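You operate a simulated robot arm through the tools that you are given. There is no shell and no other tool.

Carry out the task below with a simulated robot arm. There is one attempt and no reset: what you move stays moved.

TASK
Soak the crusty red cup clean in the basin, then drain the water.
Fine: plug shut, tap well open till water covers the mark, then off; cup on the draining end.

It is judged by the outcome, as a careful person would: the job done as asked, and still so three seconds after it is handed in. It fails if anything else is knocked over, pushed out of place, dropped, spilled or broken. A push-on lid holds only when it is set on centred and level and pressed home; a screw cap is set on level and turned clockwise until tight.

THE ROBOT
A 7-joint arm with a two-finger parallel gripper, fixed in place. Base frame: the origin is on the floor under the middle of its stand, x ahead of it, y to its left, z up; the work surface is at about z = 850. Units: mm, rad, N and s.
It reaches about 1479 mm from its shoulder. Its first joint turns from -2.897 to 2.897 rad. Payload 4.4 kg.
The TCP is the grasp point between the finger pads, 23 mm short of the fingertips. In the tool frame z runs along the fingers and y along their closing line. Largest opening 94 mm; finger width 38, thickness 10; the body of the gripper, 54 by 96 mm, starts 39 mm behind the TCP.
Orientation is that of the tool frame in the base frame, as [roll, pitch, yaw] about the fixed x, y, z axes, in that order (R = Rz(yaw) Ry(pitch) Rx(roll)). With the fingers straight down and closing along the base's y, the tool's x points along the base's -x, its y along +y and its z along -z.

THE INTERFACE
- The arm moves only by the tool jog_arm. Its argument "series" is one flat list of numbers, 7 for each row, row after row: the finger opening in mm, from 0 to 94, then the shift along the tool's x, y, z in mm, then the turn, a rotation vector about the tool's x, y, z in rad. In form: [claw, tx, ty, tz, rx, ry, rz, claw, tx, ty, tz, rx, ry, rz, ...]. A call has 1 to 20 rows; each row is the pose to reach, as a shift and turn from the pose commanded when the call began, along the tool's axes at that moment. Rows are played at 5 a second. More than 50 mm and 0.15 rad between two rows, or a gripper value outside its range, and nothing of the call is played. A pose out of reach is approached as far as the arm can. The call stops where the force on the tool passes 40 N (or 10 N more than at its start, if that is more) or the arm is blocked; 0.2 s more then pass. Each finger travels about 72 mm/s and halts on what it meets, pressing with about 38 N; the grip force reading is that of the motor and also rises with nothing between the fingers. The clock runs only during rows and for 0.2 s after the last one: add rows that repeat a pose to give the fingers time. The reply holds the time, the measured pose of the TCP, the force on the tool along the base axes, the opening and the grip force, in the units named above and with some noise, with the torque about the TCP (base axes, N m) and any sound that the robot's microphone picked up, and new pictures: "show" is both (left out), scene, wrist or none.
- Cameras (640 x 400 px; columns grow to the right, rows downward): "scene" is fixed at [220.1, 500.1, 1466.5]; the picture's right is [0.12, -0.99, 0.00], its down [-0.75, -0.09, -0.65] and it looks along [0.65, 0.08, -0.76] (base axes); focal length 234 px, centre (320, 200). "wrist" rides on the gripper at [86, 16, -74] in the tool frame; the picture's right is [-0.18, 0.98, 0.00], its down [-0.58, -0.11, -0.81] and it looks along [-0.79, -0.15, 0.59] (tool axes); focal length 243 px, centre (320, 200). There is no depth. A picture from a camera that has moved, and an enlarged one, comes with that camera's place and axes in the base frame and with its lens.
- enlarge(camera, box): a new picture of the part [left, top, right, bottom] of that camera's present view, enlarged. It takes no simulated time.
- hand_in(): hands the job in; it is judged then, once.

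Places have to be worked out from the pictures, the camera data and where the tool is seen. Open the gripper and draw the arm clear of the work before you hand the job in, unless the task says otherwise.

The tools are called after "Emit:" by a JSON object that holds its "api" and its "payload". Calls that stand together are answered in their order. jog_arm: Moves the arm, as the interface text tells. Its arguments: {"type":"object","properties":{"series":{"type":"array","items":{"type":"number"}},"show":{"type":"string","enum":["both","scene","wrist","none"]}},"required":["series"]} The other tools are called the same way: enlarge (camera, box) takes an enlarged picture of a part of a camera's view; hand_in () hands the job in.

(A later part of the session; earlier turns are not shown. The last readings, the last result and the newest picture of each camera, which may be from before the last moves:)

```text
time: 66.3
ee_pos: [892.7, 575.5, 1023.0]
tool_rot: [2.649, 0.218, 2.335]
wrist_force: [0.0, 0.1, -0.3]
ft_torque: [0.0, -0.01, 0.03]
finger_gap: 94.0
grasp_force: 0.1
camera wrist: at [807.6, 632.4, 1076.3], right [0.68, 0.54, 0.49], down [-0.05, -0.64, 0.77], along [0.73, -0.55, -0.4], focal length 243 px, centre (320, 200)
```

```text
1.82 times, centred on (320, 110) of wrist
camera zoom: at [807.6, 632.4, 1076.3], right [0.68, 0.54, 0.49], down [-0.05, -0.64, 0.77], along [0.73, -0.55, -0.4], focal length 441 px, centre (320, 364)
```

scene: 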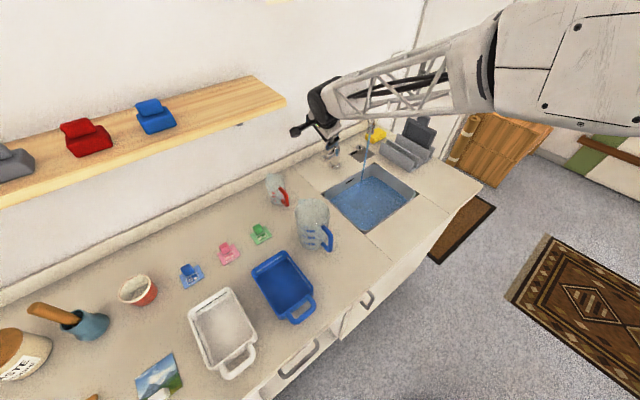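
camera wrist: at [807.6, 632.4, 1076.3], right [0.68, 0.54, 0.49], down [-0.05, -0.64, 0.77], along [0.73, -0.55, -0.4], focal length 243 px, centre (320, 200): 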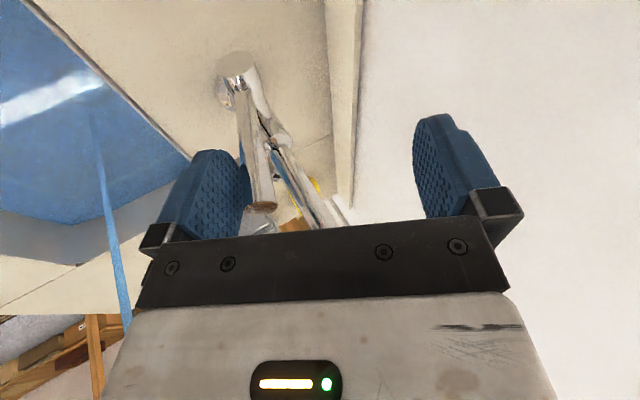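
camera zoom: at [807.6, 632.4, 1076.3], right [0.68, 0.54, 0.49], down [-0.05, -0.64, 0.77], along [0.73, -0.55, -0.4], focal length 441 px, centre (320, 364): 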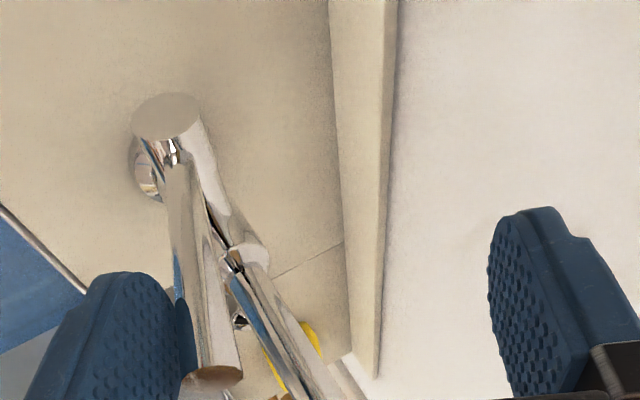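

The lever is back to ~15° and the stream is thinner. I'll continue pushing toward the wall in small steps until it meets its off stop.

Emit:
{"api": "jog_arm", "payload": {"series": [94, 0, 4.4, 2.4, 0, 0, 0, 94, 0, 8.8, 4.8, 0, 0, 0, 94, 0, 13.2, 7.2, 0, 0, 0, 94, 0, 16.5, 9, 0, 0, 0, 94, 0, 19, 10.4, 0, 0, 0]}}

Emit:
{"api": "enlarge", "payload": {"camera": "scene", "box": [290, 100, 410, 220]}}

Emit:
{"api": "enlarge", "payload": {"camera": "wrist", "box": [150, 0, 490, 220]}}

```text
time: 67.5
ee_pos: [907.1, 588.9, 1023.2]
tool_rot: [2.649, 0.221, 2.336]
wrist_force: [-6.2, -3.7, 1.4]
ft_torque: [-0.17, 0.28, -0.2]
finger_gap: 94.2
grasp_force: 0.0
camera wrist: at [823.5, 646.4, 1075.9], right [0.68, 0.54, 0.49], down [-0.05, -0.64, 0.77], along [0.73, -0.55, -0.4], focal length 243 px, centre (320, 200)
```

scene: 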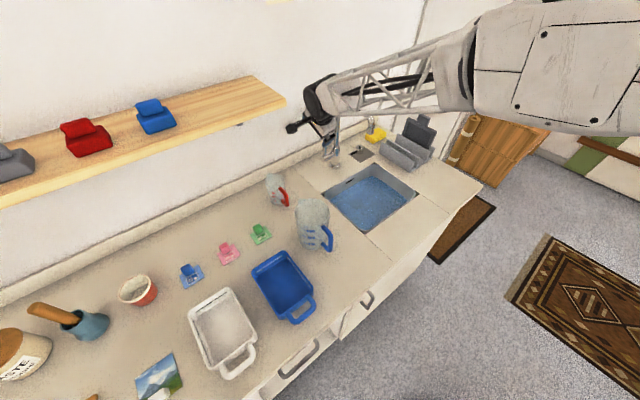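
wrist: 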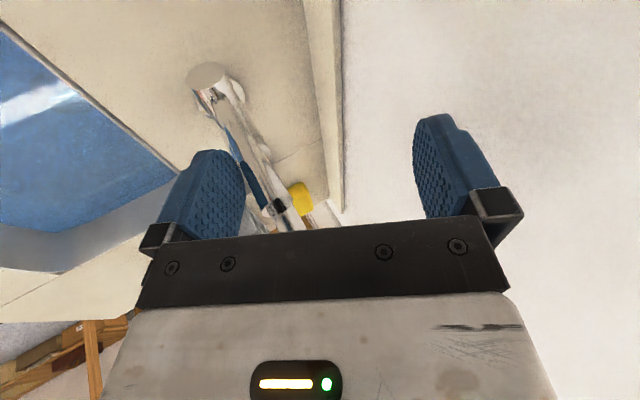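

```text
3.33 times, centred on (350, 160) of scene
camera zoom: at [220.1, 500.1, 1466.5], right [0.12, -0.99, 0.0], down [-0.75, -0.09, -0.65], along [0.65, 0.08, -0.76], focal length 782 px, centre (220, 333)
```

zoom: 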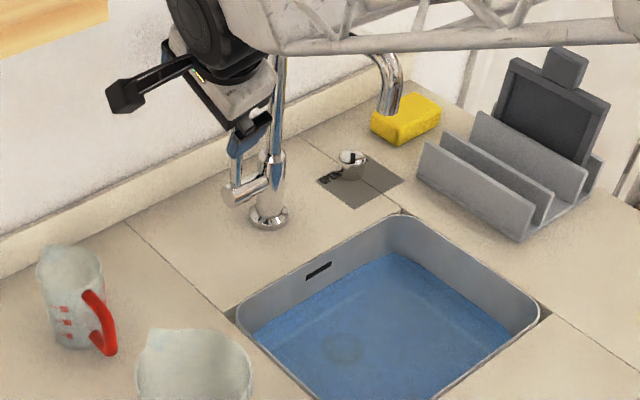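

```text
1.82 times, centred on (320, 110) of wrist
camera zoom: at [823.5, 646.4, 1075.9], right [0.68, 0.54, 0.49], down [-0.05, -0.64, 0.77], along [0.73, -0.55, -0.4], focal length 441 px, centre (320, 364)
```

zoom: 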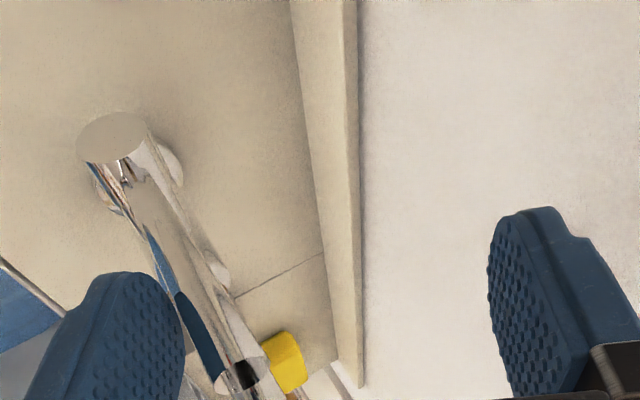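

The water has stopped and the lever is upright against light resistance (~7 N). I'll press 3 mm more to seat it fully off, then back away and lift clear.

Emit:
{"api": "jog_arm", "payload": {"series": [94, 0, 1.5, 0.8, 0, 0, 0, 94, 0, 3, 1.6, 0, 0, 0, 94, 0, 3, 1.6, 0, 0, 0], "show": "none"}}

Emit:
{"api": "enlarge", "payload": {"camera": "scene", "box": [290, 100, 410, 220]}}

```text
time: 68.1
ee_pos: [909.0, 590.9, 1024.7]
tool_rot: [2.653, 0.22, 2.335]
wrist_force: [-23.0, -17.6, 7.8]
ft_torque: [-0.99, 1.01, -0.48]
finger_gap: 94.0
grasp_force: 0.3
stopped in row 2: the force on the tool passed its limit at 43 N (the readings are from after the stop); the commanded pose is now the measured one
```

```text
3.33 times, centred on (350, 160) of scene
camera zoom: at [220.1, 500.1, 1466.5], right [0.12, -0.99, 0.0], down [-0.75, -0.09, -0.65], along [0.65, 0.08, -0.76], focal length 782 px, centre (220, 333)
```

zoom: 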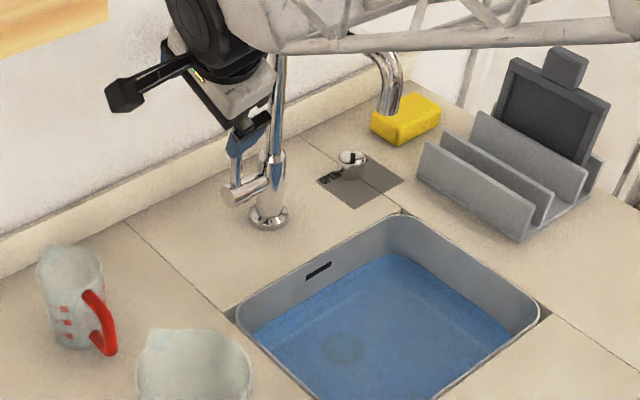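

The tap is firmly off (stop felt at 43 N). I'll back away from the lever and lift up and toward the front.

Emit:
{"api": "jog_arm", "payload": {"series": [94, 0, -7, -3.8, 0, 0, 0, 94, 0, -17.6, -9.6, 0, 0, 0, 94, -6.5, -12.3, -40, 0, 0, 0, 94, -14.2, -9.1, -77, 0, 0, 0, 94, -21.8, -5.9, -114, 0, 0, 0, 94, -29.4, -2.7, -151.6, 0, 0, 0, 94, -37, 0.6, -188.8, 0, 0, 0]}}

Emit:
{"api": "enlarge", "payload": {"camera": "scene", "box": [290, 100, 440, 240]}}

```text
time: 69.7
ee_pos: [844.0, 530.8, 1191.1]
tool_rot: [2.653, 0.218, 2.336]
wrist_force: [-0.8, -0.6, -0.6]
ft_torque: [0.01, -0.03, 0.01]
finger_gap: 94.0
grasp_force: 0.0
camera wrist: at [760.0, 588.0, 1243.3], right [0.68, 0.54, 0.49], down [-0.05, -0.63, 0.77], along [0.73, -0.55, -0.4], focal length 243 px, centre (320, 200)
```

scene: 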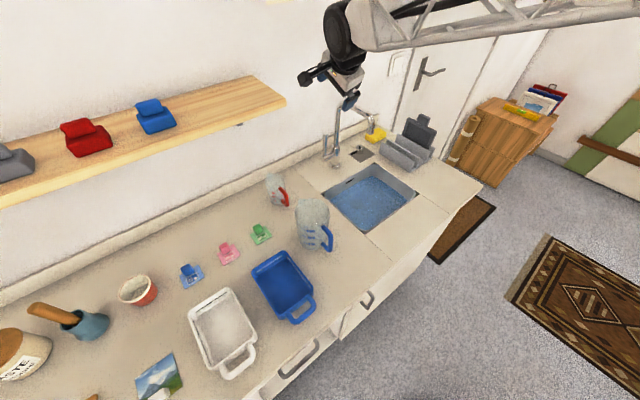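
wrist: 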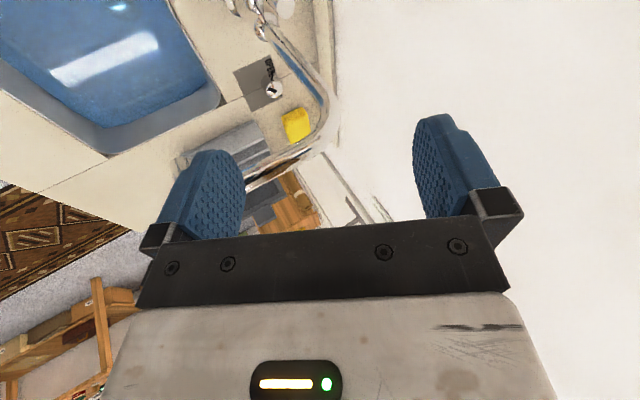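

```text
2.86 times, centred on (365, 170) of scene
camera zoom: at [220.1, 500.1, 1466.5], right [0.12, -0.99, 0.0], down [-0.75, -0.09, -0.65], along [0.65, 0.08, -0.76], focal length 670 px, centre (191, 286)
```

zoom: 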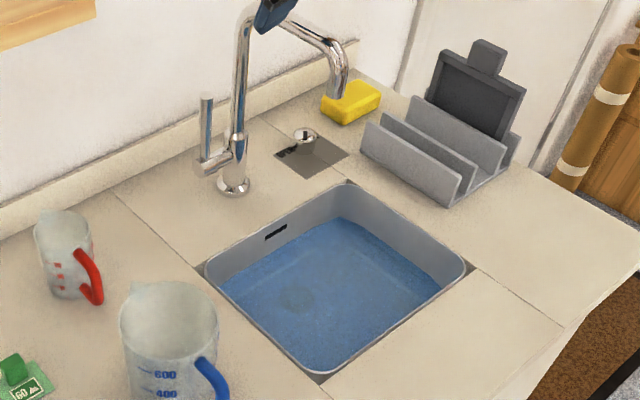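

Tap off, lever upright, and both marks are under water. Now I'll retreat toward the counter front and straighten the hand before going over to the cup.

Emit:
{"api": "jog_arm", "payload": {"series": [94, -1, -33, -22, 0.12, 0, 0, 94, -2, -67, -44, 0.24, 0, 0, 94, -3, -100, -67, 0.36, 0, 0, 94, -4, -134, -89, 0.488, 0, 0, 94, -4.4, -167, -111, 0.488, 0, 0], "show": "none"}}

Emit:
{"api": "jog_arm", "payload": {"series": [94, 0, 0, 0, 0, 0.11, 0, 94, 0, 0, 0, 0, 0.22, 0, 94, 0, 0, 0, 0, 0.22, 0]}}

```text
time: 70.9
ee_pos: [700.9, 393.7, 1212.8]
tool_rot: [3.139, 0.219, 2.336]
wrist_force: [0.0, -0.2, 0.2]
ft_torque: [-0.02, -0.02, 0.04]
finger_gap: 93.7
grasp_force: 0.0
```

```text
time: 71.7
ee_pos: [700.9, 390.5, 1213.0]
tool_rot: [3.139, 0.001, 2.336]
wrist_force: [0.1, 0.1, 0.0]
ft_torque: [0.0, 0.0, -0.04]
finger_gap: 94.0
grasp_force: 0.1
camera wrist: at [653.3, 464.3, 1287.4], right [0.84, 0.55, 0.0], down [0.32, -0.5, 0.81], along [0.44, -0.67, -0.59], focal length 243 px, centre (320, 200)
```

scene: 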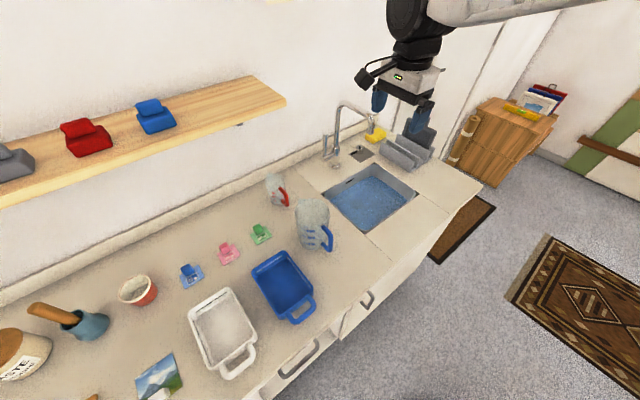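
wrist: 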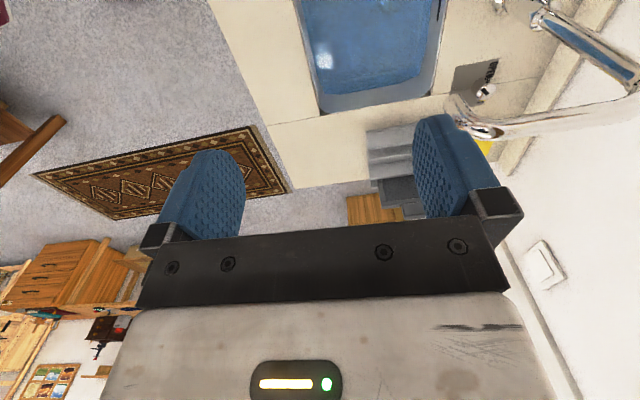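

The hand is vertical again at (701, 390). I'll sweep along the counter front at height toward the cup, turning the hand so the camera faces the wall.

Emit:
{"api": "jog_arm", "payload": {"series": [94, 43, 2, 0, 0, 0, -0.104, 94, 86, 3, 0, 0, 0, -0.209, 94, 128, 5, 0, 0, 0, -0.313, 94, 171, 6, 0, 0, 0, -0.418, 94, 214, 8, 0, 0, 0, -0.522, 94, 257, 10, 0, 0, 0, -0.626, 94, 300, 11, 0, 0, 0, -0.731, 94, 342, 13, 0, 0, 0, -0.835, 94, 385, 14, 0, 0, 0, -0.94, 94, 428, 16, 0, 0, 0, -1.044, 94, 471, 18, 0, 0, 0, -1.148, 94, 514, 19, 0, 0, 0, -1.253, 94, 556, 21, 0, 0, 0, -1.357, 94, 599, 22, 0, 0, 0, -1.462, 94, 642, 24, 0, 0, 0, -1.566, 94, 642, 24, 0, 0, 0, -1.566]}}

```text
time: 75.1
ee_pos: [273.4, 875.3, 1214.6]
tool_rot: [3.141, 0.002, -2.381]
wrist_force: [-0.4, -0.7, 0.8]
ft_torque: [0.03, -0.03, 0.0]
finger_gap: 94.1
grasp_force: 0.0
camera wrist: at [199.7, 825.6, 1288.6], right [-0.55, 0.84, 0.0], down [0.49, 0.32, 0.81], along [0.68, 0.44, -0.59], focal length 243 px, centre (320, 200)
```

scene: 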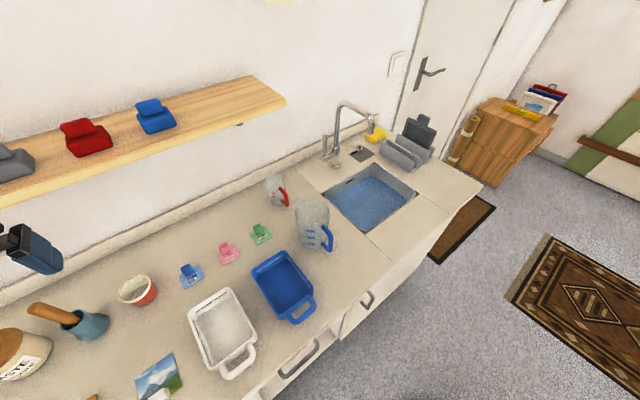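
wrist: 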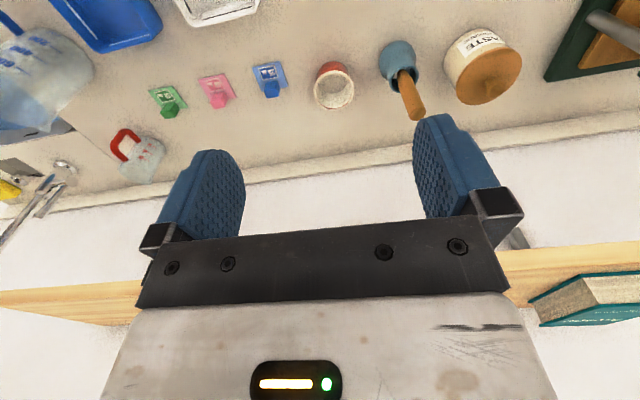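

I can see the cup between the blue clip and the mortar. I'll zoom in to measure its rim and surroundings.

Emit:
{"api": "enlarge", "payload": {"camera": "wrist", "box": [240, 30, 430, 150]}}

Emit:
{"api": "enlarge", "payload": {"camera": "scene", "box": [0, 180, 220, 330]}}

```text
3.33 times, centred on (335, 90) of wrist
camera zoom: at [199.7, 825.6, 1288.6], right [-0.55, 0.84, 0.0], down [0.49, 0.32, 0.81], along [0.68, 0.44, -0.59], focal length 809 px, centre (270, 567)
```

zoom: 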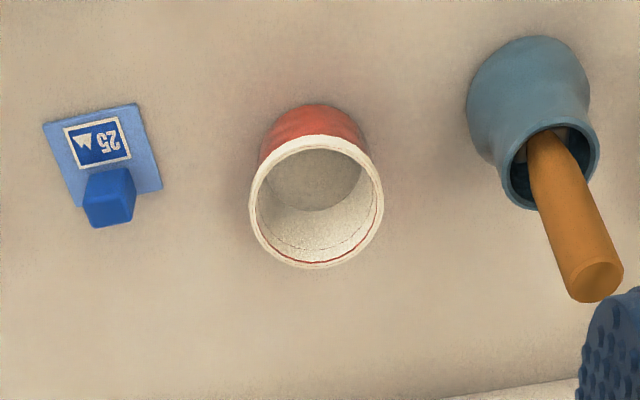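

```text
2.67 times, centred on (110, 255) of scene
camera zoom: at [220.1, 500.1, 1466.5], right [0.12, -0.99, 0.0], down [-0.75, -0.09, -0.65], along [0.65, 0.08, -0.76], focal length 625 px, centre (880, 53)
```

zoom: 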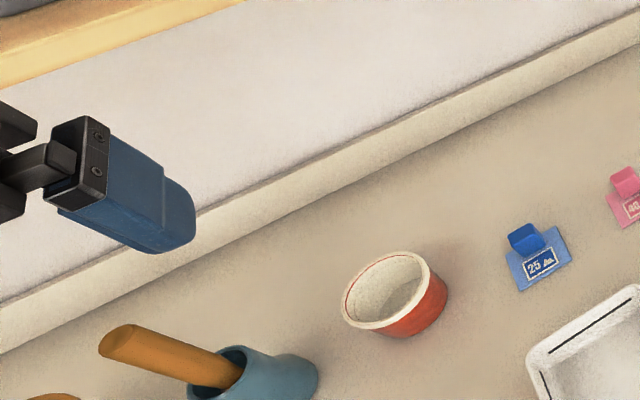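

The cup is centred at (372, 964) with rim ~68 mm wide at z≈904. I'll tilt the hand 10° (top toward the front, clear of the shelf), descend in front of the cup, and move in above it.

Emit:
{"api": "jog_arm", "payload": {"series": [94, 0, 0, 0, 0, -0.09, 0, 94, 0, 0, 0, 0, -0.175, 0, 94, -4, -1, 40, 0, -0.175, 0, 94, -8, -1, 80, 0, -0.175, 0, 94, -12, -2, 120, 0, -0.175, 0, 94, -16, -2, 160, 0, -0.175, 0, 94, -20, -3, 200, 0, -0.175, 0, 94, -20, -3, 230, 0, -0.175, 0, 94, -55, -3, 235, 0, -0.175, 0, 94, -92, -3, 240, 0, -0.175, 0, 94, -132, -3, 244, 0, -0.175, 0, 94, -132, -3, 244, 0, -0.175, 0]}}

Emit:
{"api": "enlarge", "payload": {"camera": "scene", "box": [40, 160, 260, 320]}}

```text
time: 77.7
ee_pos: [374.6, 961.5, 970.7]
tool_rot: [3.142, 0.178, -2.381]
wrist_force: [0.3, 0.9, 0.2]
ft_torque: [-0.02, 0.0, -0.02]
finger_gap: 93.9
grasp_force: 0.1
camera wrist: at [292.2, 903.9, 1028.4], right [-0.55, 0.84, 0.03], down [0.39, 0.22, 0.9], along [0.74, 0.5, -0.44], focal length 243 px, centre (320, 200)
```

scene: 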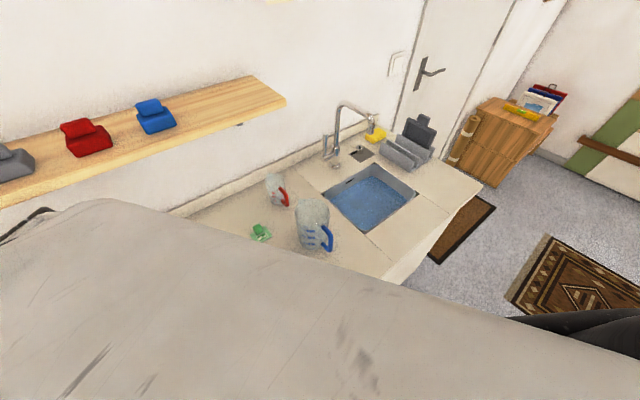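
wrist: 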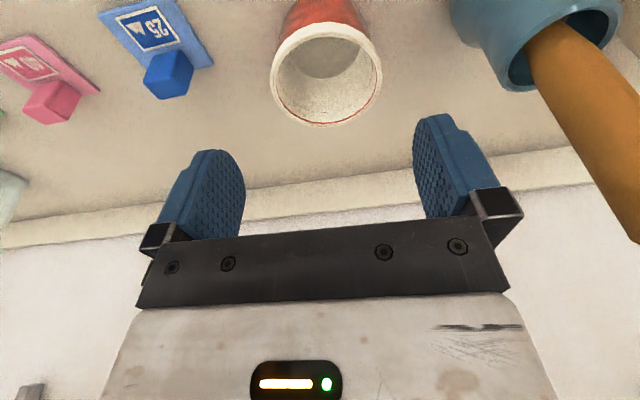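

```text
2.50 times, centred on (150, 240) of scene
camera zoom: at [220.1, 500.1, 1466.5], right [0.12, -0.99, 0.0], down [-0.75, -0.09, -0.65], along [0.65, 0.08, -0.76], focal length 586 px, centre (745, 100)
```

zoom: 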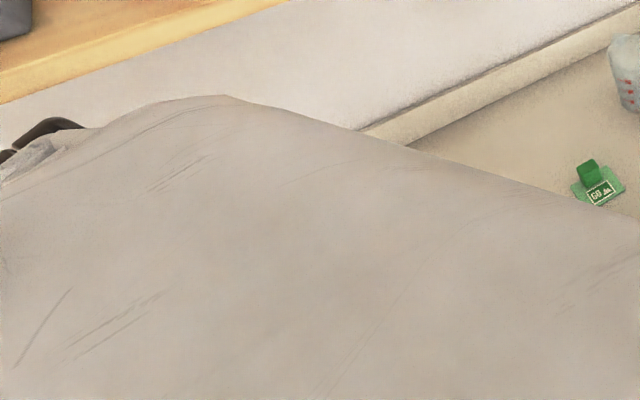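

The cup is nearly centred between the fingers (about 5 mm off along the counter). I'll correct and descend to grip height, fingers open.

Emit:
{"api": "jog_arm", "payload": {"series": [94, 6, 5, 26, 0, 0, 0, 94, 10.5, 5, 52, 0, 0, 0, 94, 15, 5, 78, 0, 0, 0, 94, 15, 5, 78, 0, 0, 0]}}

Emit:
{"api": "enlarge", "payload": {"camera": "wrist", "box": [160, 0, 500, 220]}}

```text
time: 78.7
ee_pos: [370.0, 964.1, 891.3]
tool_rot: [3.141, 0.179, -2.383]
wrist_force: [-1.5, -0.4, 0.7]
ft_torque: [0.03, 0.01, 0.02]
finger_gap: 94.0
grasp_force: 0.1
camera wrist: at [287.1, 907.1, 949.2], right [-0.55, 0.84, 0.03], down [0.39, 0.22, 0.9], along [0.74, 0.5, -0.44], focal length 243 px, centre (320, 200)
```

scene: 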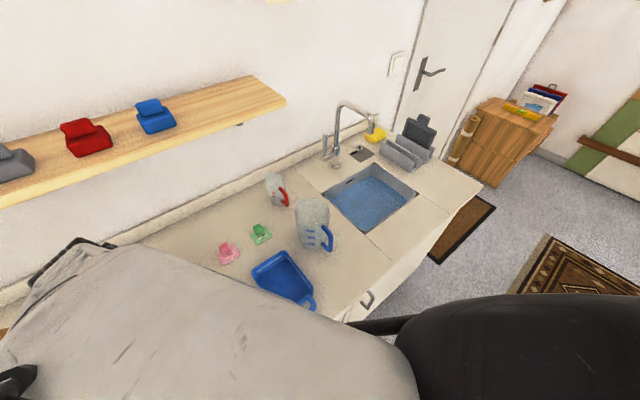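
wrist: 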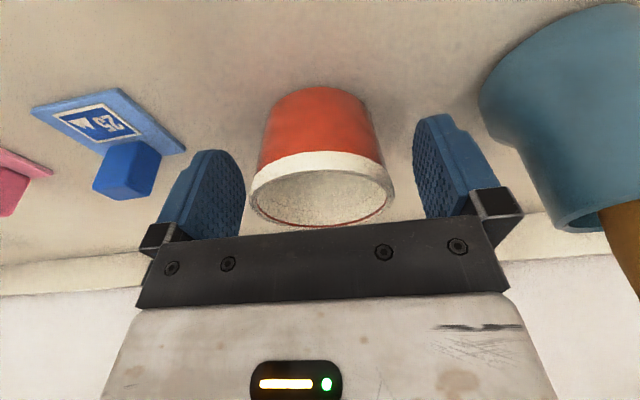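

```text
1.82 times, centred on (330, 110) of wrist
camera zoom: at [287.1, 907.1, 949.2], right [-0.55, 0.84, 0.03], down [0.39, 0.22, 0.9], along [0.74, 0.5, -0.44], focal length 441 px, centre (302, 364)
```

zoom: 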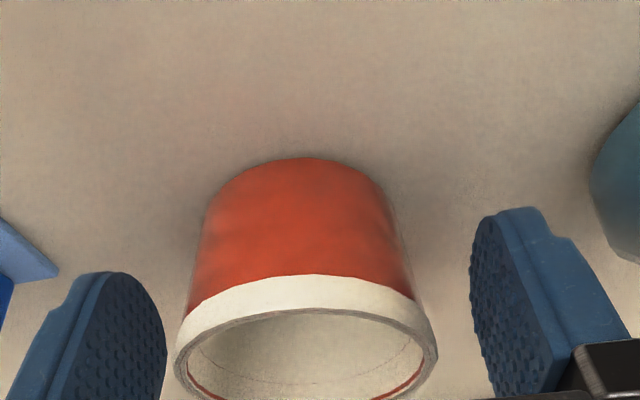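

The cup sits between the fingers with its rim slightly above the TCP. I'll lower 5 mm more and close gently onto it.

Emit:
{"api": "jog_arm", "payload": {"series": [94, 0.9, 0, 5, 0, 0, 0, 80, 0.9, 0, 5, 0, 0, 0, 70, 0.9, 0, 5, 0, 0, 0, 60, 0.9, 0, 5, 0, 0, 0, 55, 0.9, 0, 5, 0, 0, 0, 55, 0.9, 0, 5, 0, 0, 0], "show": "wrist"}}

```text
time: 80.1
ee_pos: [368.2, 963.5, 886.0]
tool_rot: [-3.141, 0.178, -2.381]
wrist_force: [-0.8, -0.1, 2.0]
ft_torque: [-0.03, -0.03, 0.03]
finger_gap: 67.3
grasp_force: 38.3
camera wrist: at [287.0, 906.5, 944.2], right [-0.55, 0.84, 0.03], down [0.39, 0.22, 0.9], along [0.74, 0.5, -0.44], focal length 243 px, centre (320, 200)
```

wrist: 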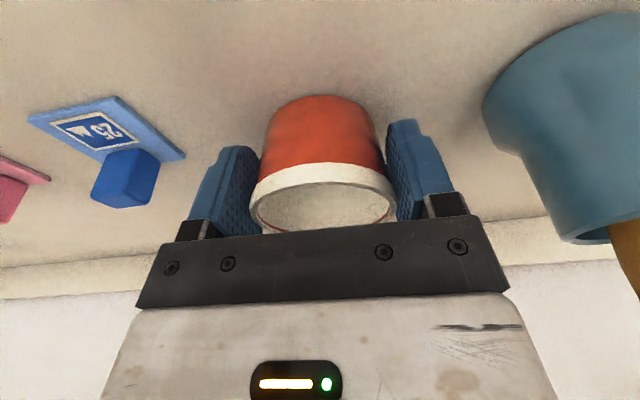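

The cup is held (67 mm, 38 N). I'll lift it straight up, then back toward the counter front.

Emit:
{"api": "jog_arm", "payload": {"series": [55, -2.7, 0, -14.8, 0, 0, 0, 55, -5.3, 0, -29.5, 0, 0, 0, 55, -10.6, 0, -59, 0, 0, 0, 55, 15.3, 0, -84, 0, 0, 0, 55, 46.3, 0, -109.9, 0, 0, 0, 55, 75.4, 0, -145.6, 0, 0, 0, 55, 104.5, 0, -181.3, 0, 0, 0, 55, 128.8, 0, -216.2, 0, 0, 0, 55, 153, 0, -251, 0, 0, 0]}}

```text
time: 82.3
ee_pos: [237.8, 829.5, 1037.0]
tool_rot: [-3.096, 0.112, -2.388]
wrist_force: [1.0, 0.2, -2.1]
ft_torque: [-0.07, 0.06, -0.04]
finger_gap: 67.2
grasp_force: 38.1
stopped in row 9: the arm was blocked; the commanded pose is now the measured one
camera wrist: at [156.1, 777.4, 1101.0], right [-0.53, 0.85, -0.02], down [0.41, 0.28, 0.87], along [0.74, 0.45, -0.49], focal length 243 px, centre (320, 200)
```

scene: 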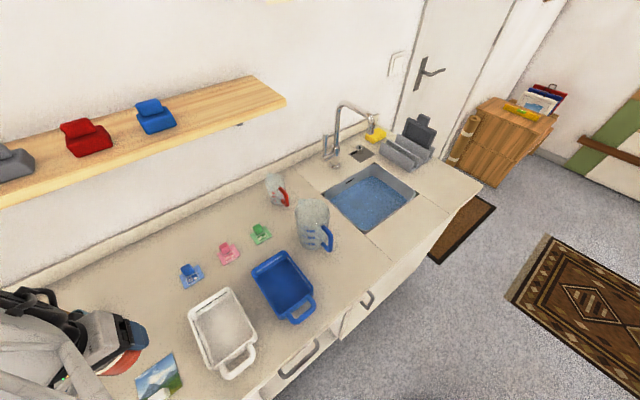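
wrist: 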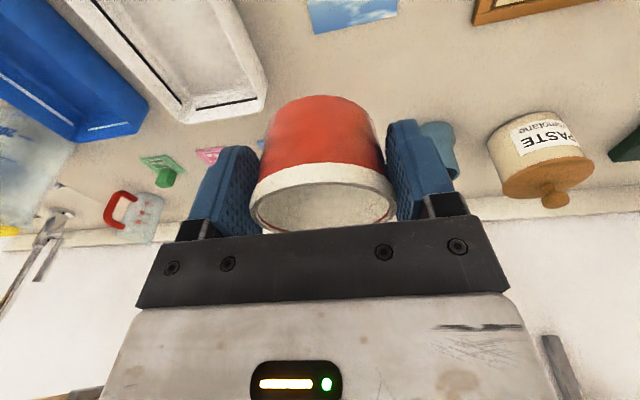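

The arm got blocked short of the commanded height, probably at a wrist limit because the tilted hand came too close to the base. The cup is still held; I'll move back outward and bring the hand vertical.

Emit:
{"api": "jog_arm", "payload": {"series": [55, -20, 0, 2, -0.023, 0.056, 0, 55, -40, 0, 4, -0.046, 0.112, 0, 55, -60, 0, 6, -0.046, 0.112, 0, 55, -60, 0, 6, -0.046, 0.112, 0]}}

```text
time: 83.3
ee_pos: [280.7, 870.9, 1044.4]
tool_rot: [3.135, 0.003, -2.392]
wrist_force: [-1.2, -0.3, -1.5]
ft_torque: [-0.01, 0.0, -0.03]
finger_gap: 67.0
grasp_force: 37.7
camera wrist: at [207.1, 821.5, 1117.9], right [-0.54, 0.84, 0.01], down [0.5, 0.31, 0.81], along [0.68, 0.44, -0.59], focal length 243 px, centre (320, 200)
```

scene: 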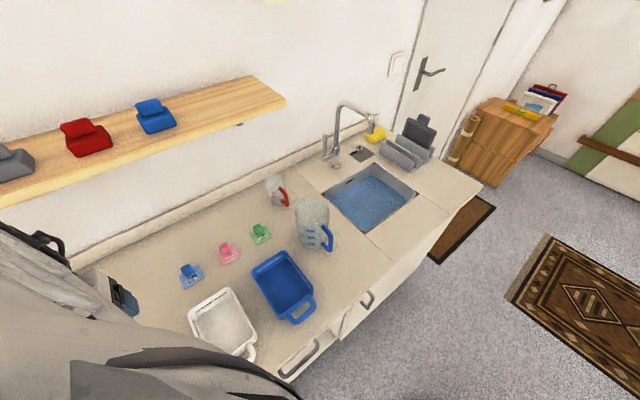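
wrist: 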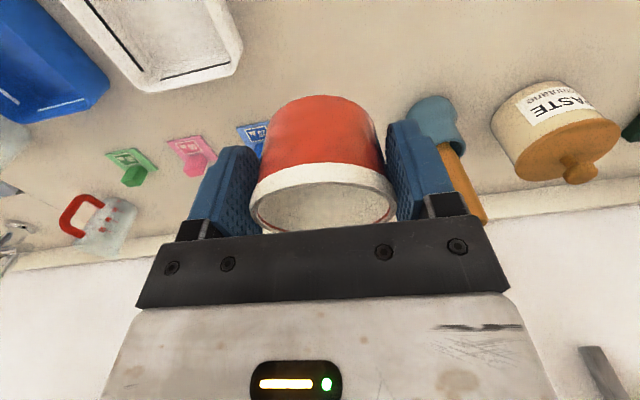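

Recovered: hand vertical, cup still held. I'll raise to travelling height and sweep back along the counter front to in front of the basin, turning the hand back.

Emit:
{"api": "jog_arm", "payload": {"series": [55, 0, 0, -40, 0, 0, 0, 55, 0, 0, -80, 0, 0, 0, 55, 0, 0, -120, 0, 0, 0, 55, 0, 0, -165, 0, 0, 0, 55, 0, 0, -165, 0, 0, 0], "show": "none"}}

```text
time: 84.5
ee_pos: [280.5, 872.4, 1208.2]
tool_rot: [3.138, 0.005, -2.391]
wrist_force: [0.4, -0.4, -1.0]
ft_torque: [0.02, 0.0, 0.02]
finger_gap: 67.1
grasp_force: 38.4
```

Cup still firmly held at travel height. Now the sweep to above the basin's right-front area (s≈315, p≈815), rotating the hand 90° back.

Emit:
{"api": "jog_arm", "payload": {"series": [55, -1, -42, 0, 0, 0, 0.087, 55, -2, -84, 0, 0, 0, 0.174, 55, -3, -126, 0, 0, 0, 0.26, 55, -4, -168, 0, 0, 0, 0.347, 55, -5, -210, 0, 0, 0, 0.434, 55, -6, -251, 0, 0, 0, 0.521, 55, -7, -293, 0, 0, 0, 0.607, 55, -8, -335, 0, 0, 0, 0.694, 55, -9, -377, 0, 0, 0, 0.781, 55, -9, -419, 0, 0, 0, 0.868, 55, -10, -461, 0, 0, 0, 0.955, 55, -11, -503, 0, 0, 0, 1.041, 55, -12, -545, 0, 0, 0, 1.128, 55, -13, -587, 0, 0, 0, 1.215, 55, -14, -628, 0, 0, 0, 1.302, 55, -15, -670, 0, 0, 0, 1.388, 55, -16, -712, 0, 0, 0, 1.475, 55, -17, -754, 0, 0, 0, 1.562, 55, -17, -754, 0, 0, 0, 1.562]}}

Emit:
{"api": "enlarge", "payload": {"camera": "scene", "box": [300, 20, 480, 240]}}

```text
time: 88.5
ee_pos: [808.6, 327.8, 1203.1]
tool_rot: [3.138, -0.005, 2.331]
wrist_force: [-0.3, 1.0, -1.2]
ft_torque: [0.02, -0.01, -0.01]
finger_gap: 67.0
grasp_force: 37.8
camera wrist: at [760.7, 400.9, 1278.8], right [0.84, 0.54, 0.0], down [0.32, -0.5, 0.8], along [0.44, -0.67, -0.6], focal length 243 px, centre (320, 200)
```

scene: 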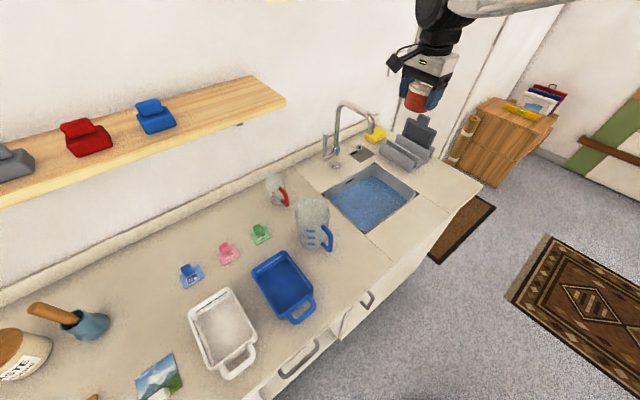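
wrist: 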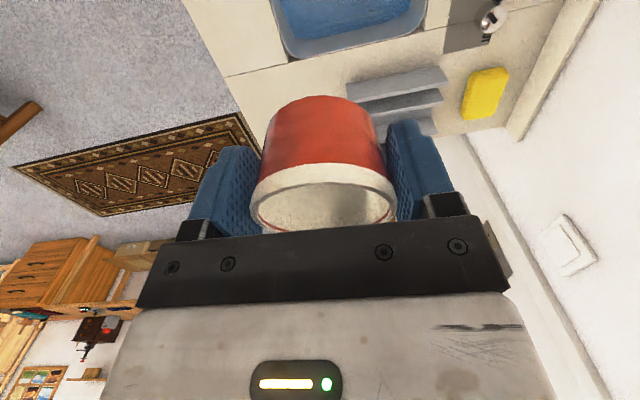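

```text
1.82 times, centred on (390, 130) of scene
camera zoom: at [220.1, 500.1, 1466.5], right [0.12, -0.99, 0.0], down [-0.75, -0.09, -0.65], along [0.65, 0.08, -0.76], focal length 426 px, centre (193, 327)
```

zoom: 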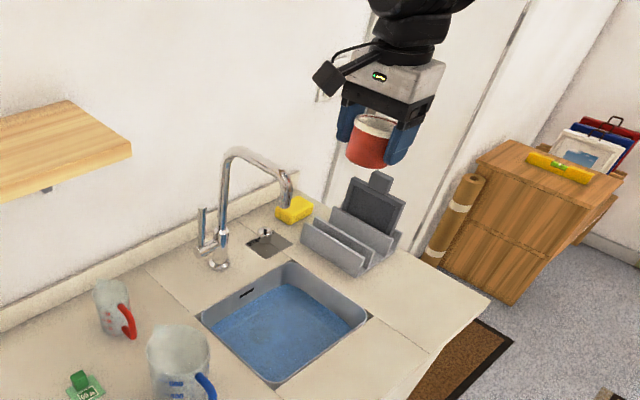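

The cup hangs above the basin's right-front region, clear of the spout. I'll lean the hand 10° so the cup is upright and descend to just above the water.

Emit:
{"api": "jog_arm", "payload": {"series": [55, 2, 0, 0, 0, -0.09, 0, 55, 5, 0, 0, 0, -0.178, 0, 55, 6, 0, 38, 0, -0.178, 0, 55, 6, 0, 76, 0, -0.178, 0, 55, 6, 0, 114, 0, -0.178, 0, 55, 6, 0, 152, 0, -0.178, 0, 55, 6, 0, 190, 0, -0.178, 0, 55, 6, 0, 228, 0, -0.178, 0, 55, 6, 0, 266, 0, -0.178, 0, 55, 6, 0, 304, 0, -0.178, 0, 55, 6, 0, 342, 0, -0.178, 0, 55, 6, 0, 342, 0, -0.178, 0]}}

Emit:
{"api": "enlarge", "payload": {"camera": "scene", "box": [300, 80, 480, 240]}}

Emit:
{"api": "enlarge", "payload": {"camera": "wrist", "box": [160, 0, 500, 230]}}

```text
time: 91.1
ee_pos: [805.3, 335.6, 861.5]
tool_rot: [3.136, 0.173, 2.33]
wrist_force: [-0.5, -0.4, -0.8]
ft_torque: [0.01, 0.03, -0.01]
finger_gap: 67.2
grasp_force: 37.9
camera wrist: at [749.1, 416.7, 920.1], right [0.84, 0.55, 0.04], down [0.22, -0.39, 0.89], along [0.5, -0.74, -0.45], focal length 243 px, centre (320, 200)
```

scene: 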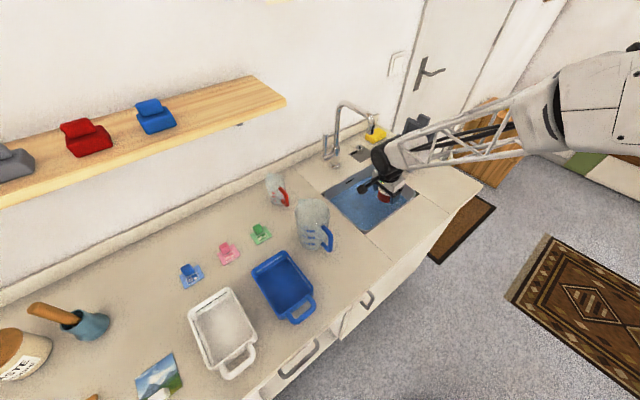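
wrist: 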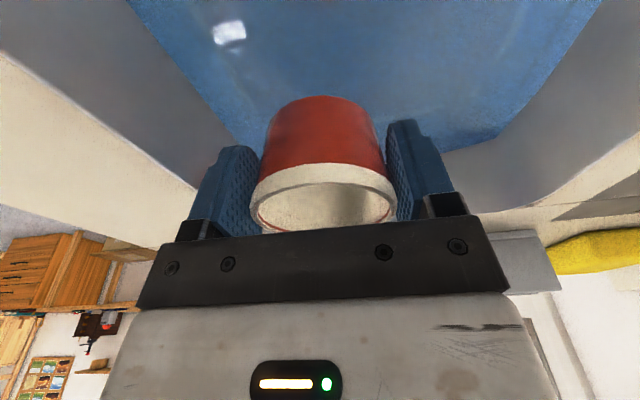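

```text
2.50 times, centred on (390, 160) of scene
camera zoom: at [220.1, 500.1, 1466.5], right [0.12, -0.99, 0.0], down [-0.75, -0.09, -0.65], along [0.65, 0.08, -0.76], focal length 586 px, centre (145, 300)
```

zoom: 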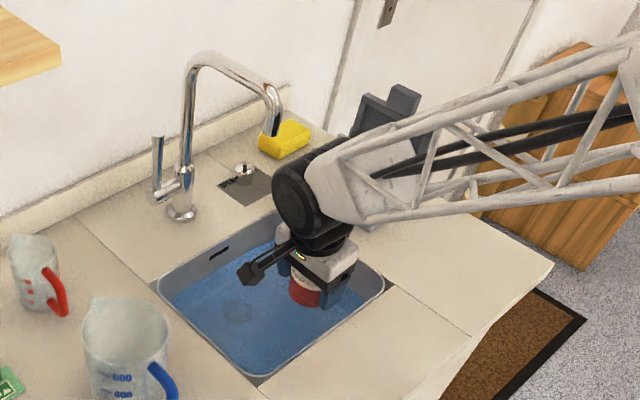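

```text
1.74 times, centred on (330, 115) of wrist
camera zoom: at [749.1, 416.7, 920.1], right [0.84, 0.55, 0.04], down [0.22, -0.39, 0.89], along [0.5, -0.74, -0.45], focal length 422 px, centre (303, 348)
```

zoom: 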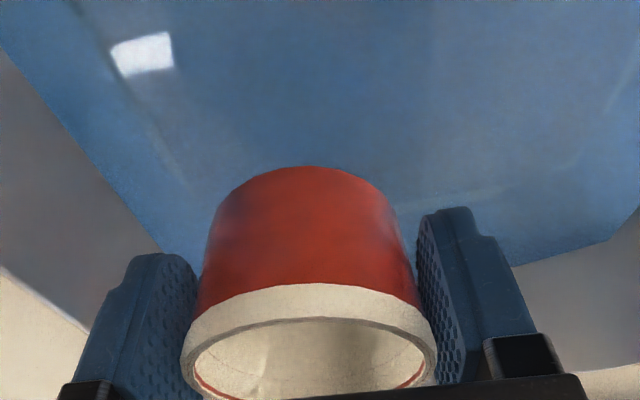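

The cup is upright just above the water. I'll lower it into the water to near the floor and check forces.

Emit:
{"api": "jog_arm", "payload": {"series": [55, 3.4, 0, 20, 0, 0, 0, 55, 6.9, 0, 39, 0, 0, 0, 55, 10.3, 0, 59, 0, 0, 0, 55, 12.4, 0, 71, 0, 0, 0, 55, 13.4, 0, 77, 0, 0, 0, 55, 13.4, 0, 77, 0, 0, 0]}}

Emit:
{"api": "enlarge", "payload": {"camera": "wrist", "box": [160, 0, 500, 230]}}

```text
time: 92.5
ee_pos: [804.0, 336.6, 783.9]
tool_rot: [3.139, 0.173, 2.33]
wrist_force: [0.8, 0.7, -1.3]
ft_torque: [0.02, 0.04, -0.04]
finger_gap: 67.0
grasp_force: 37.8
camera wrist: at [748.3, 417.4, 841.8], right [0.84, 0.55, 0.04], down [0.22, -0.39, 0.89], along [0.5, -0.74, -0.45], focal length 243 px, centre (320, 200)
```

scene: 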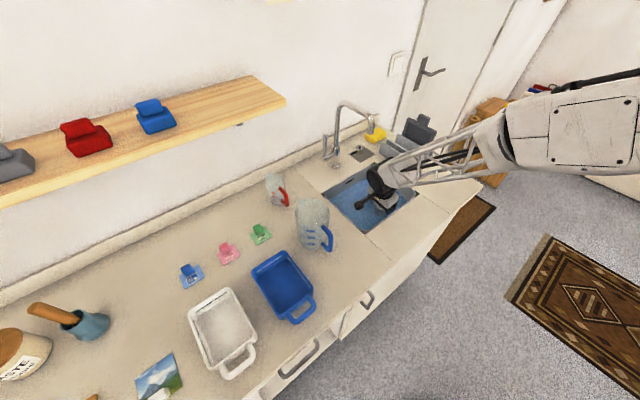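
wrist: 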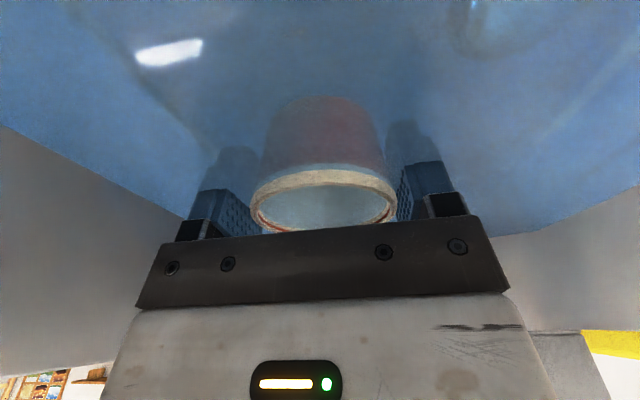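

```text
1.74 times, centred on (330, 115) of wrist
camera zoom: at [748.3, 417.4, 841.8], right [0.84, 0.55, 0.04], down [0.22, -0.39, 0.89], along [0.5, -0.74, -0.45], focal length 422 px, centre (303, 348)
```

zoom: 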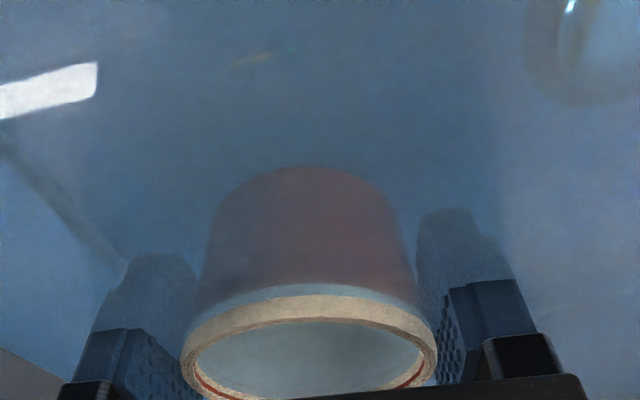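

The cup is partly submerged with its rim just above water, no floor contact yet. I'll lower in 3 mm steps to find the floor.

Emit:
{"api": "jog_arm", "payload": {"series": [55, 0.5, 0, 3, 0, 0, 0, 55, 1, 0, 6, 0, 0, 0, 55, 1, 0, 6, 0, 0, 0], "show": "none"}}

Emit:
{"api": "enlarge", "payload": {"camera": "wrist", "box": [160, 0, 500, 230]}}

```text
time: 93.3
ee_pos: [805.6, 336.3, 780.2]
tool_rot: [3.137, 0.175, 2.329]
wrist_force: [-0.6, 1.4, 4.8]
ft_torque: [-0.09, 0.13, -0.01]
finger_gap: 67.0
grasp_force: 38.3
```

```text
1.74 times, centred on (330, 115) of wrist
camera zoom: at [748.9, 416.7, 837.1], right [0.84, 0.55, 0.04], down [0.22, -0.39, 0.89], along [0.5, -0.74, -0.45], focal length 422 px, centre (303, 348)
```

zoom: 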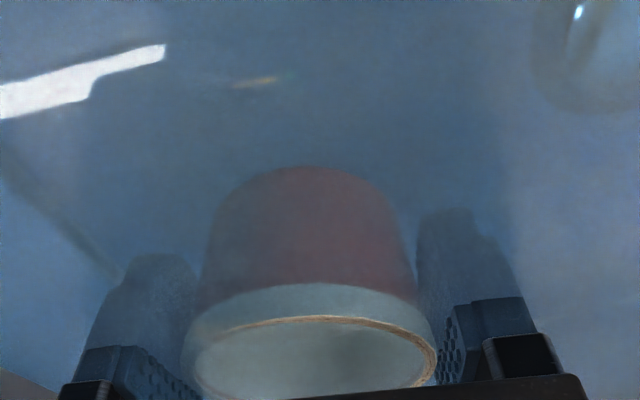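

Floor contact (≈5 N), with the rim right at the water surface. I'll seat it 1.5 mm more and open the fingers slightly to release.

Emit:
{"api": "jog_arm", "payload": {"series": [55, 0.2, 0, 1.5, 0, 0, 0, 70, 0.2, 0, 1.5, 0, 0, 0, 82, 0.2, 0, 1.5, 0, 0, 0, 82, 0.2, 0, 1.5, 0, 0, 0]}}

Emit:
{"api": "enlarge", "payload": {"camera": "wrist", "box": [160, 0, 500, 230]}}

```text
time: 94.3
ee_pos: [804.2, 335.7, 777.7]
tool_rot: [3.137, 0.174, 2.329]
wrist_force: [-0.5, -0.7, -1.2]
ft_torque: [-0.02, 0.0, -0.01]
finger_gap: 82.0
grasp_force: 0.0
camera wrist: at [748.6, 416.6, 834.5], right [0.84, 0.55, 0.04], down [0.22, -0.39, 0.89], along [0.5, -0.74, -0.45], focal length 243 px, centre (320, 200)
```

scene: 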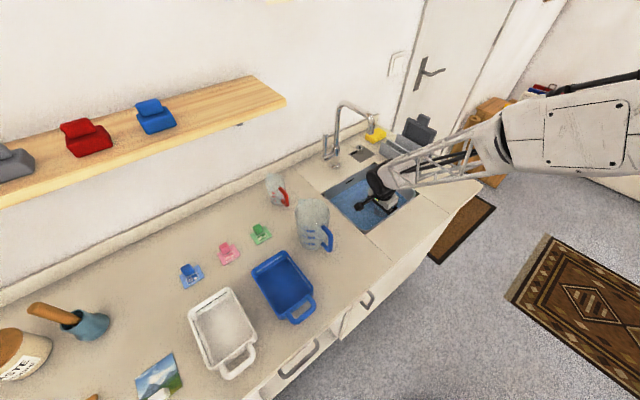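
wrist: 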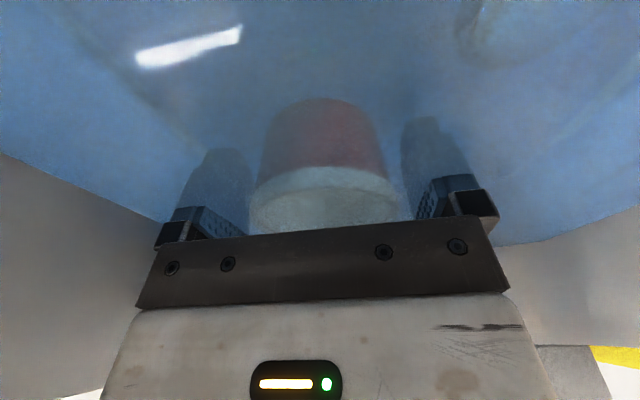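

```text
1.74 times, centred on (330, 115) of wrist
camera zoom: at [748.6, 416.6, 834.5], right [0.84, 0.55, 0.04], down [0.22, -0.39, 0.89], along [0.5, -0.74, -0.45], focal length 422 px, centre (303, 348)
```

zoom: 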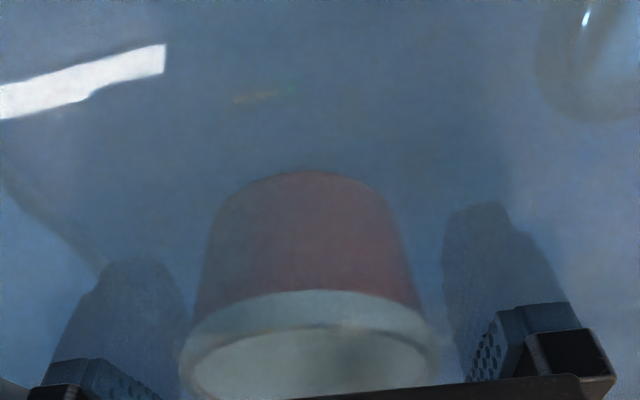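

The cup is fully submerged and released. I'll lift straight out of the basin and watch how the soak proceeds.

Emit:
{"api": "jog_arm", "payload": {"series": [82, -3.4, 0, -20, 0, 0, 0, 82, -8.6, 0, -49, 0, 0, 0, 82, -15.5, 0, -89, 0, 0, 0, 82, -22.4, 0, -128, 0, 0, 0, 82, -29, 0, -167, 0, 0, 0, 82, -36, 0, -207, 0, 0, 0, 82, -43, 0, -246, 0, 0, 0, 82, -50, 0, -286, 0, 0, 0]}}

Emit:
{"api": "enlarge", "payload": {"camera": "scene", "box": [320, 130, 440, 240]}}

```text
time: 96.1
ee_pos: [805.5, 335.1, 1066.6]
tool_rot: [3.138, 0.173, 2.329]
wrist_force: [-0.2, -0.1, 0.2]
ft_torque: [0.01, 0.01, 0.01]
finger_gap: 82.0
grasp_force: 0.0
camera wrist: at [750.0, 416.4, 1124.0], right [0.84, 0.55, 0.03], down [0.22, -0.39, 0.89], along [0.5, -0.74, -0.45], focal length 243 px, centre (320, 200)
```

scene: 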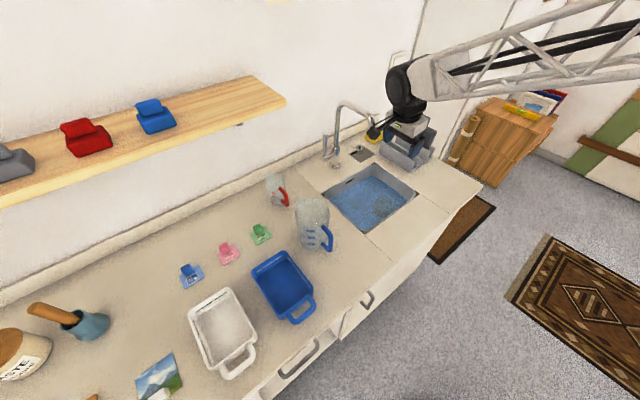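
wrist: 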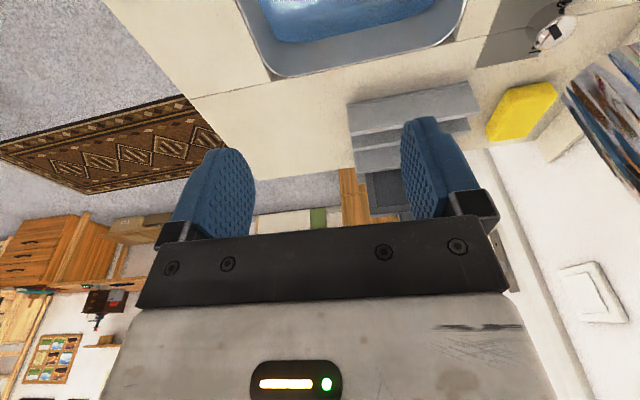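

```text
3.64 times, centred on (380, 185) of scene
camera zoom: at [220.1, 500.1, 1466.5], right [0.12, -0.99, 0.0], down [-0.75, -0.09, -0.65], along [0.65, 0.08, -0.76], focal length 853 px, centre (102, 254)
```

zoom: 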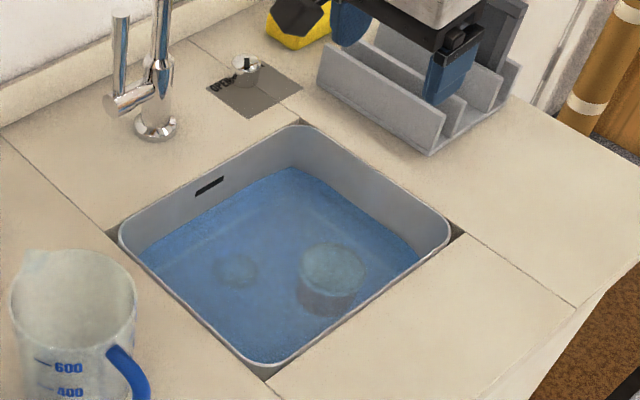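

The cup is standing under water on the basin floor. I'll take a close-up as a baseline and then wait for the crust to soak off.

Emit:
{"api": "enlarge", "payload": {"camera": "scene", "box": [394, 188, 430, 224]}}

Emit:
{"api": "jog_arm", "payload": {"series": [82, 0, 0, 0, 0, 0, 0, 82, 0, 0, 0, 0, 0, 0, 82, 0, 0, 0, 0, 0, 0, 82, 0, 0, 0, 0, 0, 0, 82, 0, 0, 0, 0, 0, 0, 82, 0, 0, 0, 0, 0, 0, 82, 0, 0, 0, 0, 0, 0, 82, 0, 0, 0, 0, 0, 0, 82, 0, 0, 0, 0, 0, 0, 82, 0, 0, 0, 0, 0, 0, 82, 0, 0, 0, 0, 0, 0, 82, 0, 0, 0, 0, 0, 0, 82, 0, 0, 0, 0, 0, 0, 82, 0, 0, 0, 0, 0, 0, 82, 0, 0, 0, 0, 0, 0, 82, 0, 0, 0, 0, 0, 0, 82, 0, 0, 0, 0, 0, 0, 82, 0, 0, 0, 0, 0, 0, 82, 0, 0, 0, 0, 0, 0, 82, 0, 0, 0, 0, 0, 0], "show": "none"}}

Emit:
{"api": "enlarge", "payload": {"camera": "scene", "box": [380, 180, 420, 216]}}

```text
11.11 times, centred on (412, 206) of scene
camera zoom: at [220.1, 500.1, 1466.5], right [0.12, -0.99, 0.0], down [-0.75, -0.09, -0.65], along [0.65, 0.08, -0.76], focal length 2605 px, centre (-702, 133)
```

zoom: 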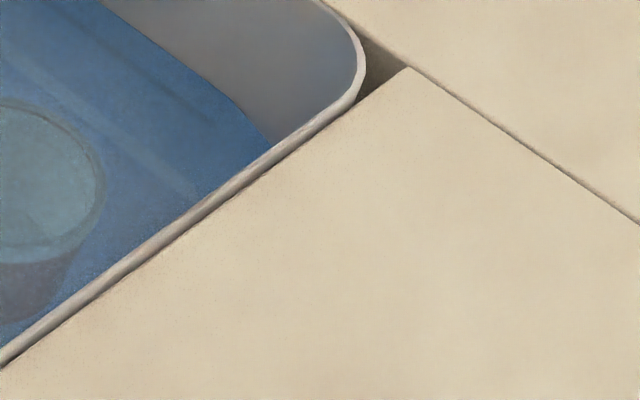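

```text
time: 100.3
ee_pos: [805.9, 335.8, 1066.2]
tool_rot: [3.139, 0.174, 2.329]
wrist_force: [-0.1, 0.4, -1.0]
ft_torque: [0.02, -0.01, 0.02]
finger_gap: 82.0
grasp_force: 0.1
```

```text
11.11 times, centred on (400, 198) of scene
camera zoom: at [220.1, 500.1, 1466.5], right [0.12, -0.99, 0.0], down [-0.75, -0.09, -0.65], along [0.65, 0.08, -0.76], focal length 2605 px, centre (-569, 222)
```

zoom: 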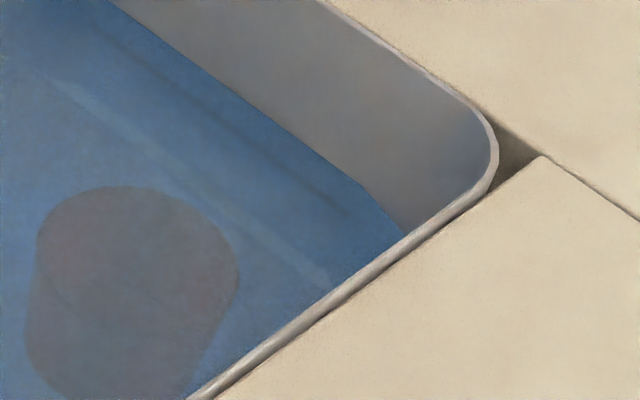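

The cup already looks different – the pale crust seems gone. I'll take a better framed close-up to judge.

Emit:
{"api": "enlarge", "payload": {"camera": "scene", "box": [366, 182, 406, 220]}}

Emit:
{"api": "enlarge", "payload": {"camera": "scene", "box": [320, 130, 440, 240]}}

```text
10.53 times, centred on (386, 201) of scene
camera zoom: at [220.1, 500.1, 1466.5], right [0.12, -0.99, 0.0], down [-0.75, -0.09, -0.65], along [0.65, 0.08, -0.76], focal length 2468 px, centre (-375, 190)
```

zoom: 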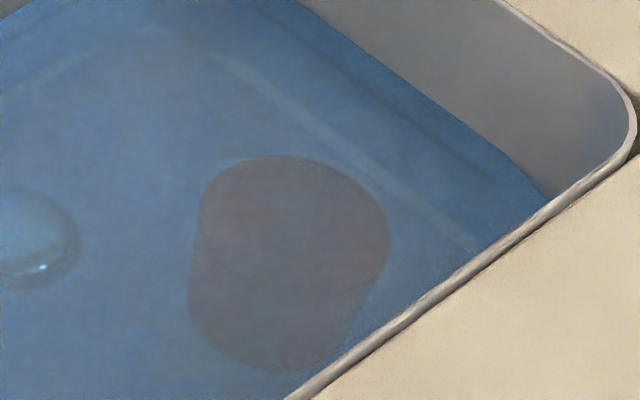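

```text
3.64 times, centred on (380, 185) of scene
camera zoom: at [220.1, 500.1, 1466.5], right [0.12, -0.99, 0.0], down [-0.75, -0.09, -0.65], along [0.65, 0.08, -0.76], focal length 853 px, centre (102, 254)
```

zoom: 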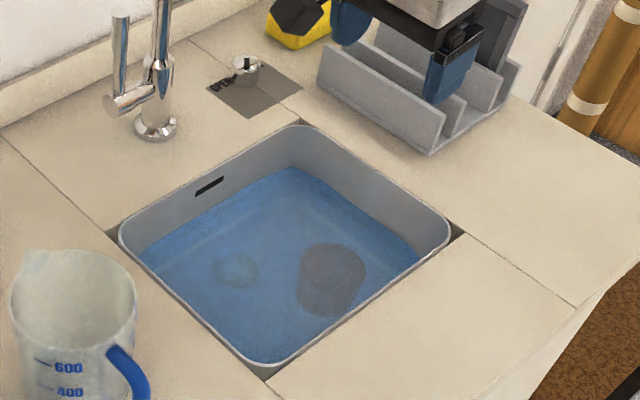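

The cup is now a uniform clean red under water. I'll go back to the plug knob: rise to z≈1200 and straighten the hand first.

Emit:
{"api": "jog_arm", "payload": {"series": [82, -6, 0, -34, 0, 0, 0, 82, -12, 0, -68, 0, 0, 0, 82, -18, 0, -100, 0, 0.09, 0, 82, -23, 0, -132, 0, 0.174, 0, 82, -23, 0, -132, 0, 0.174, 0], "show": "none"}}

```text
time: 101.5
ee_pos: [804.1, 336.2, 1200.8]
tool_rot: [3.138, -0.003, 2.33]
wrist_force: [-0.7, 1.1, 0.3]
ft_torque: [-0.02, -0.01, 0.02]
finger_gap: 81.9
grasp_force: 0.0
```

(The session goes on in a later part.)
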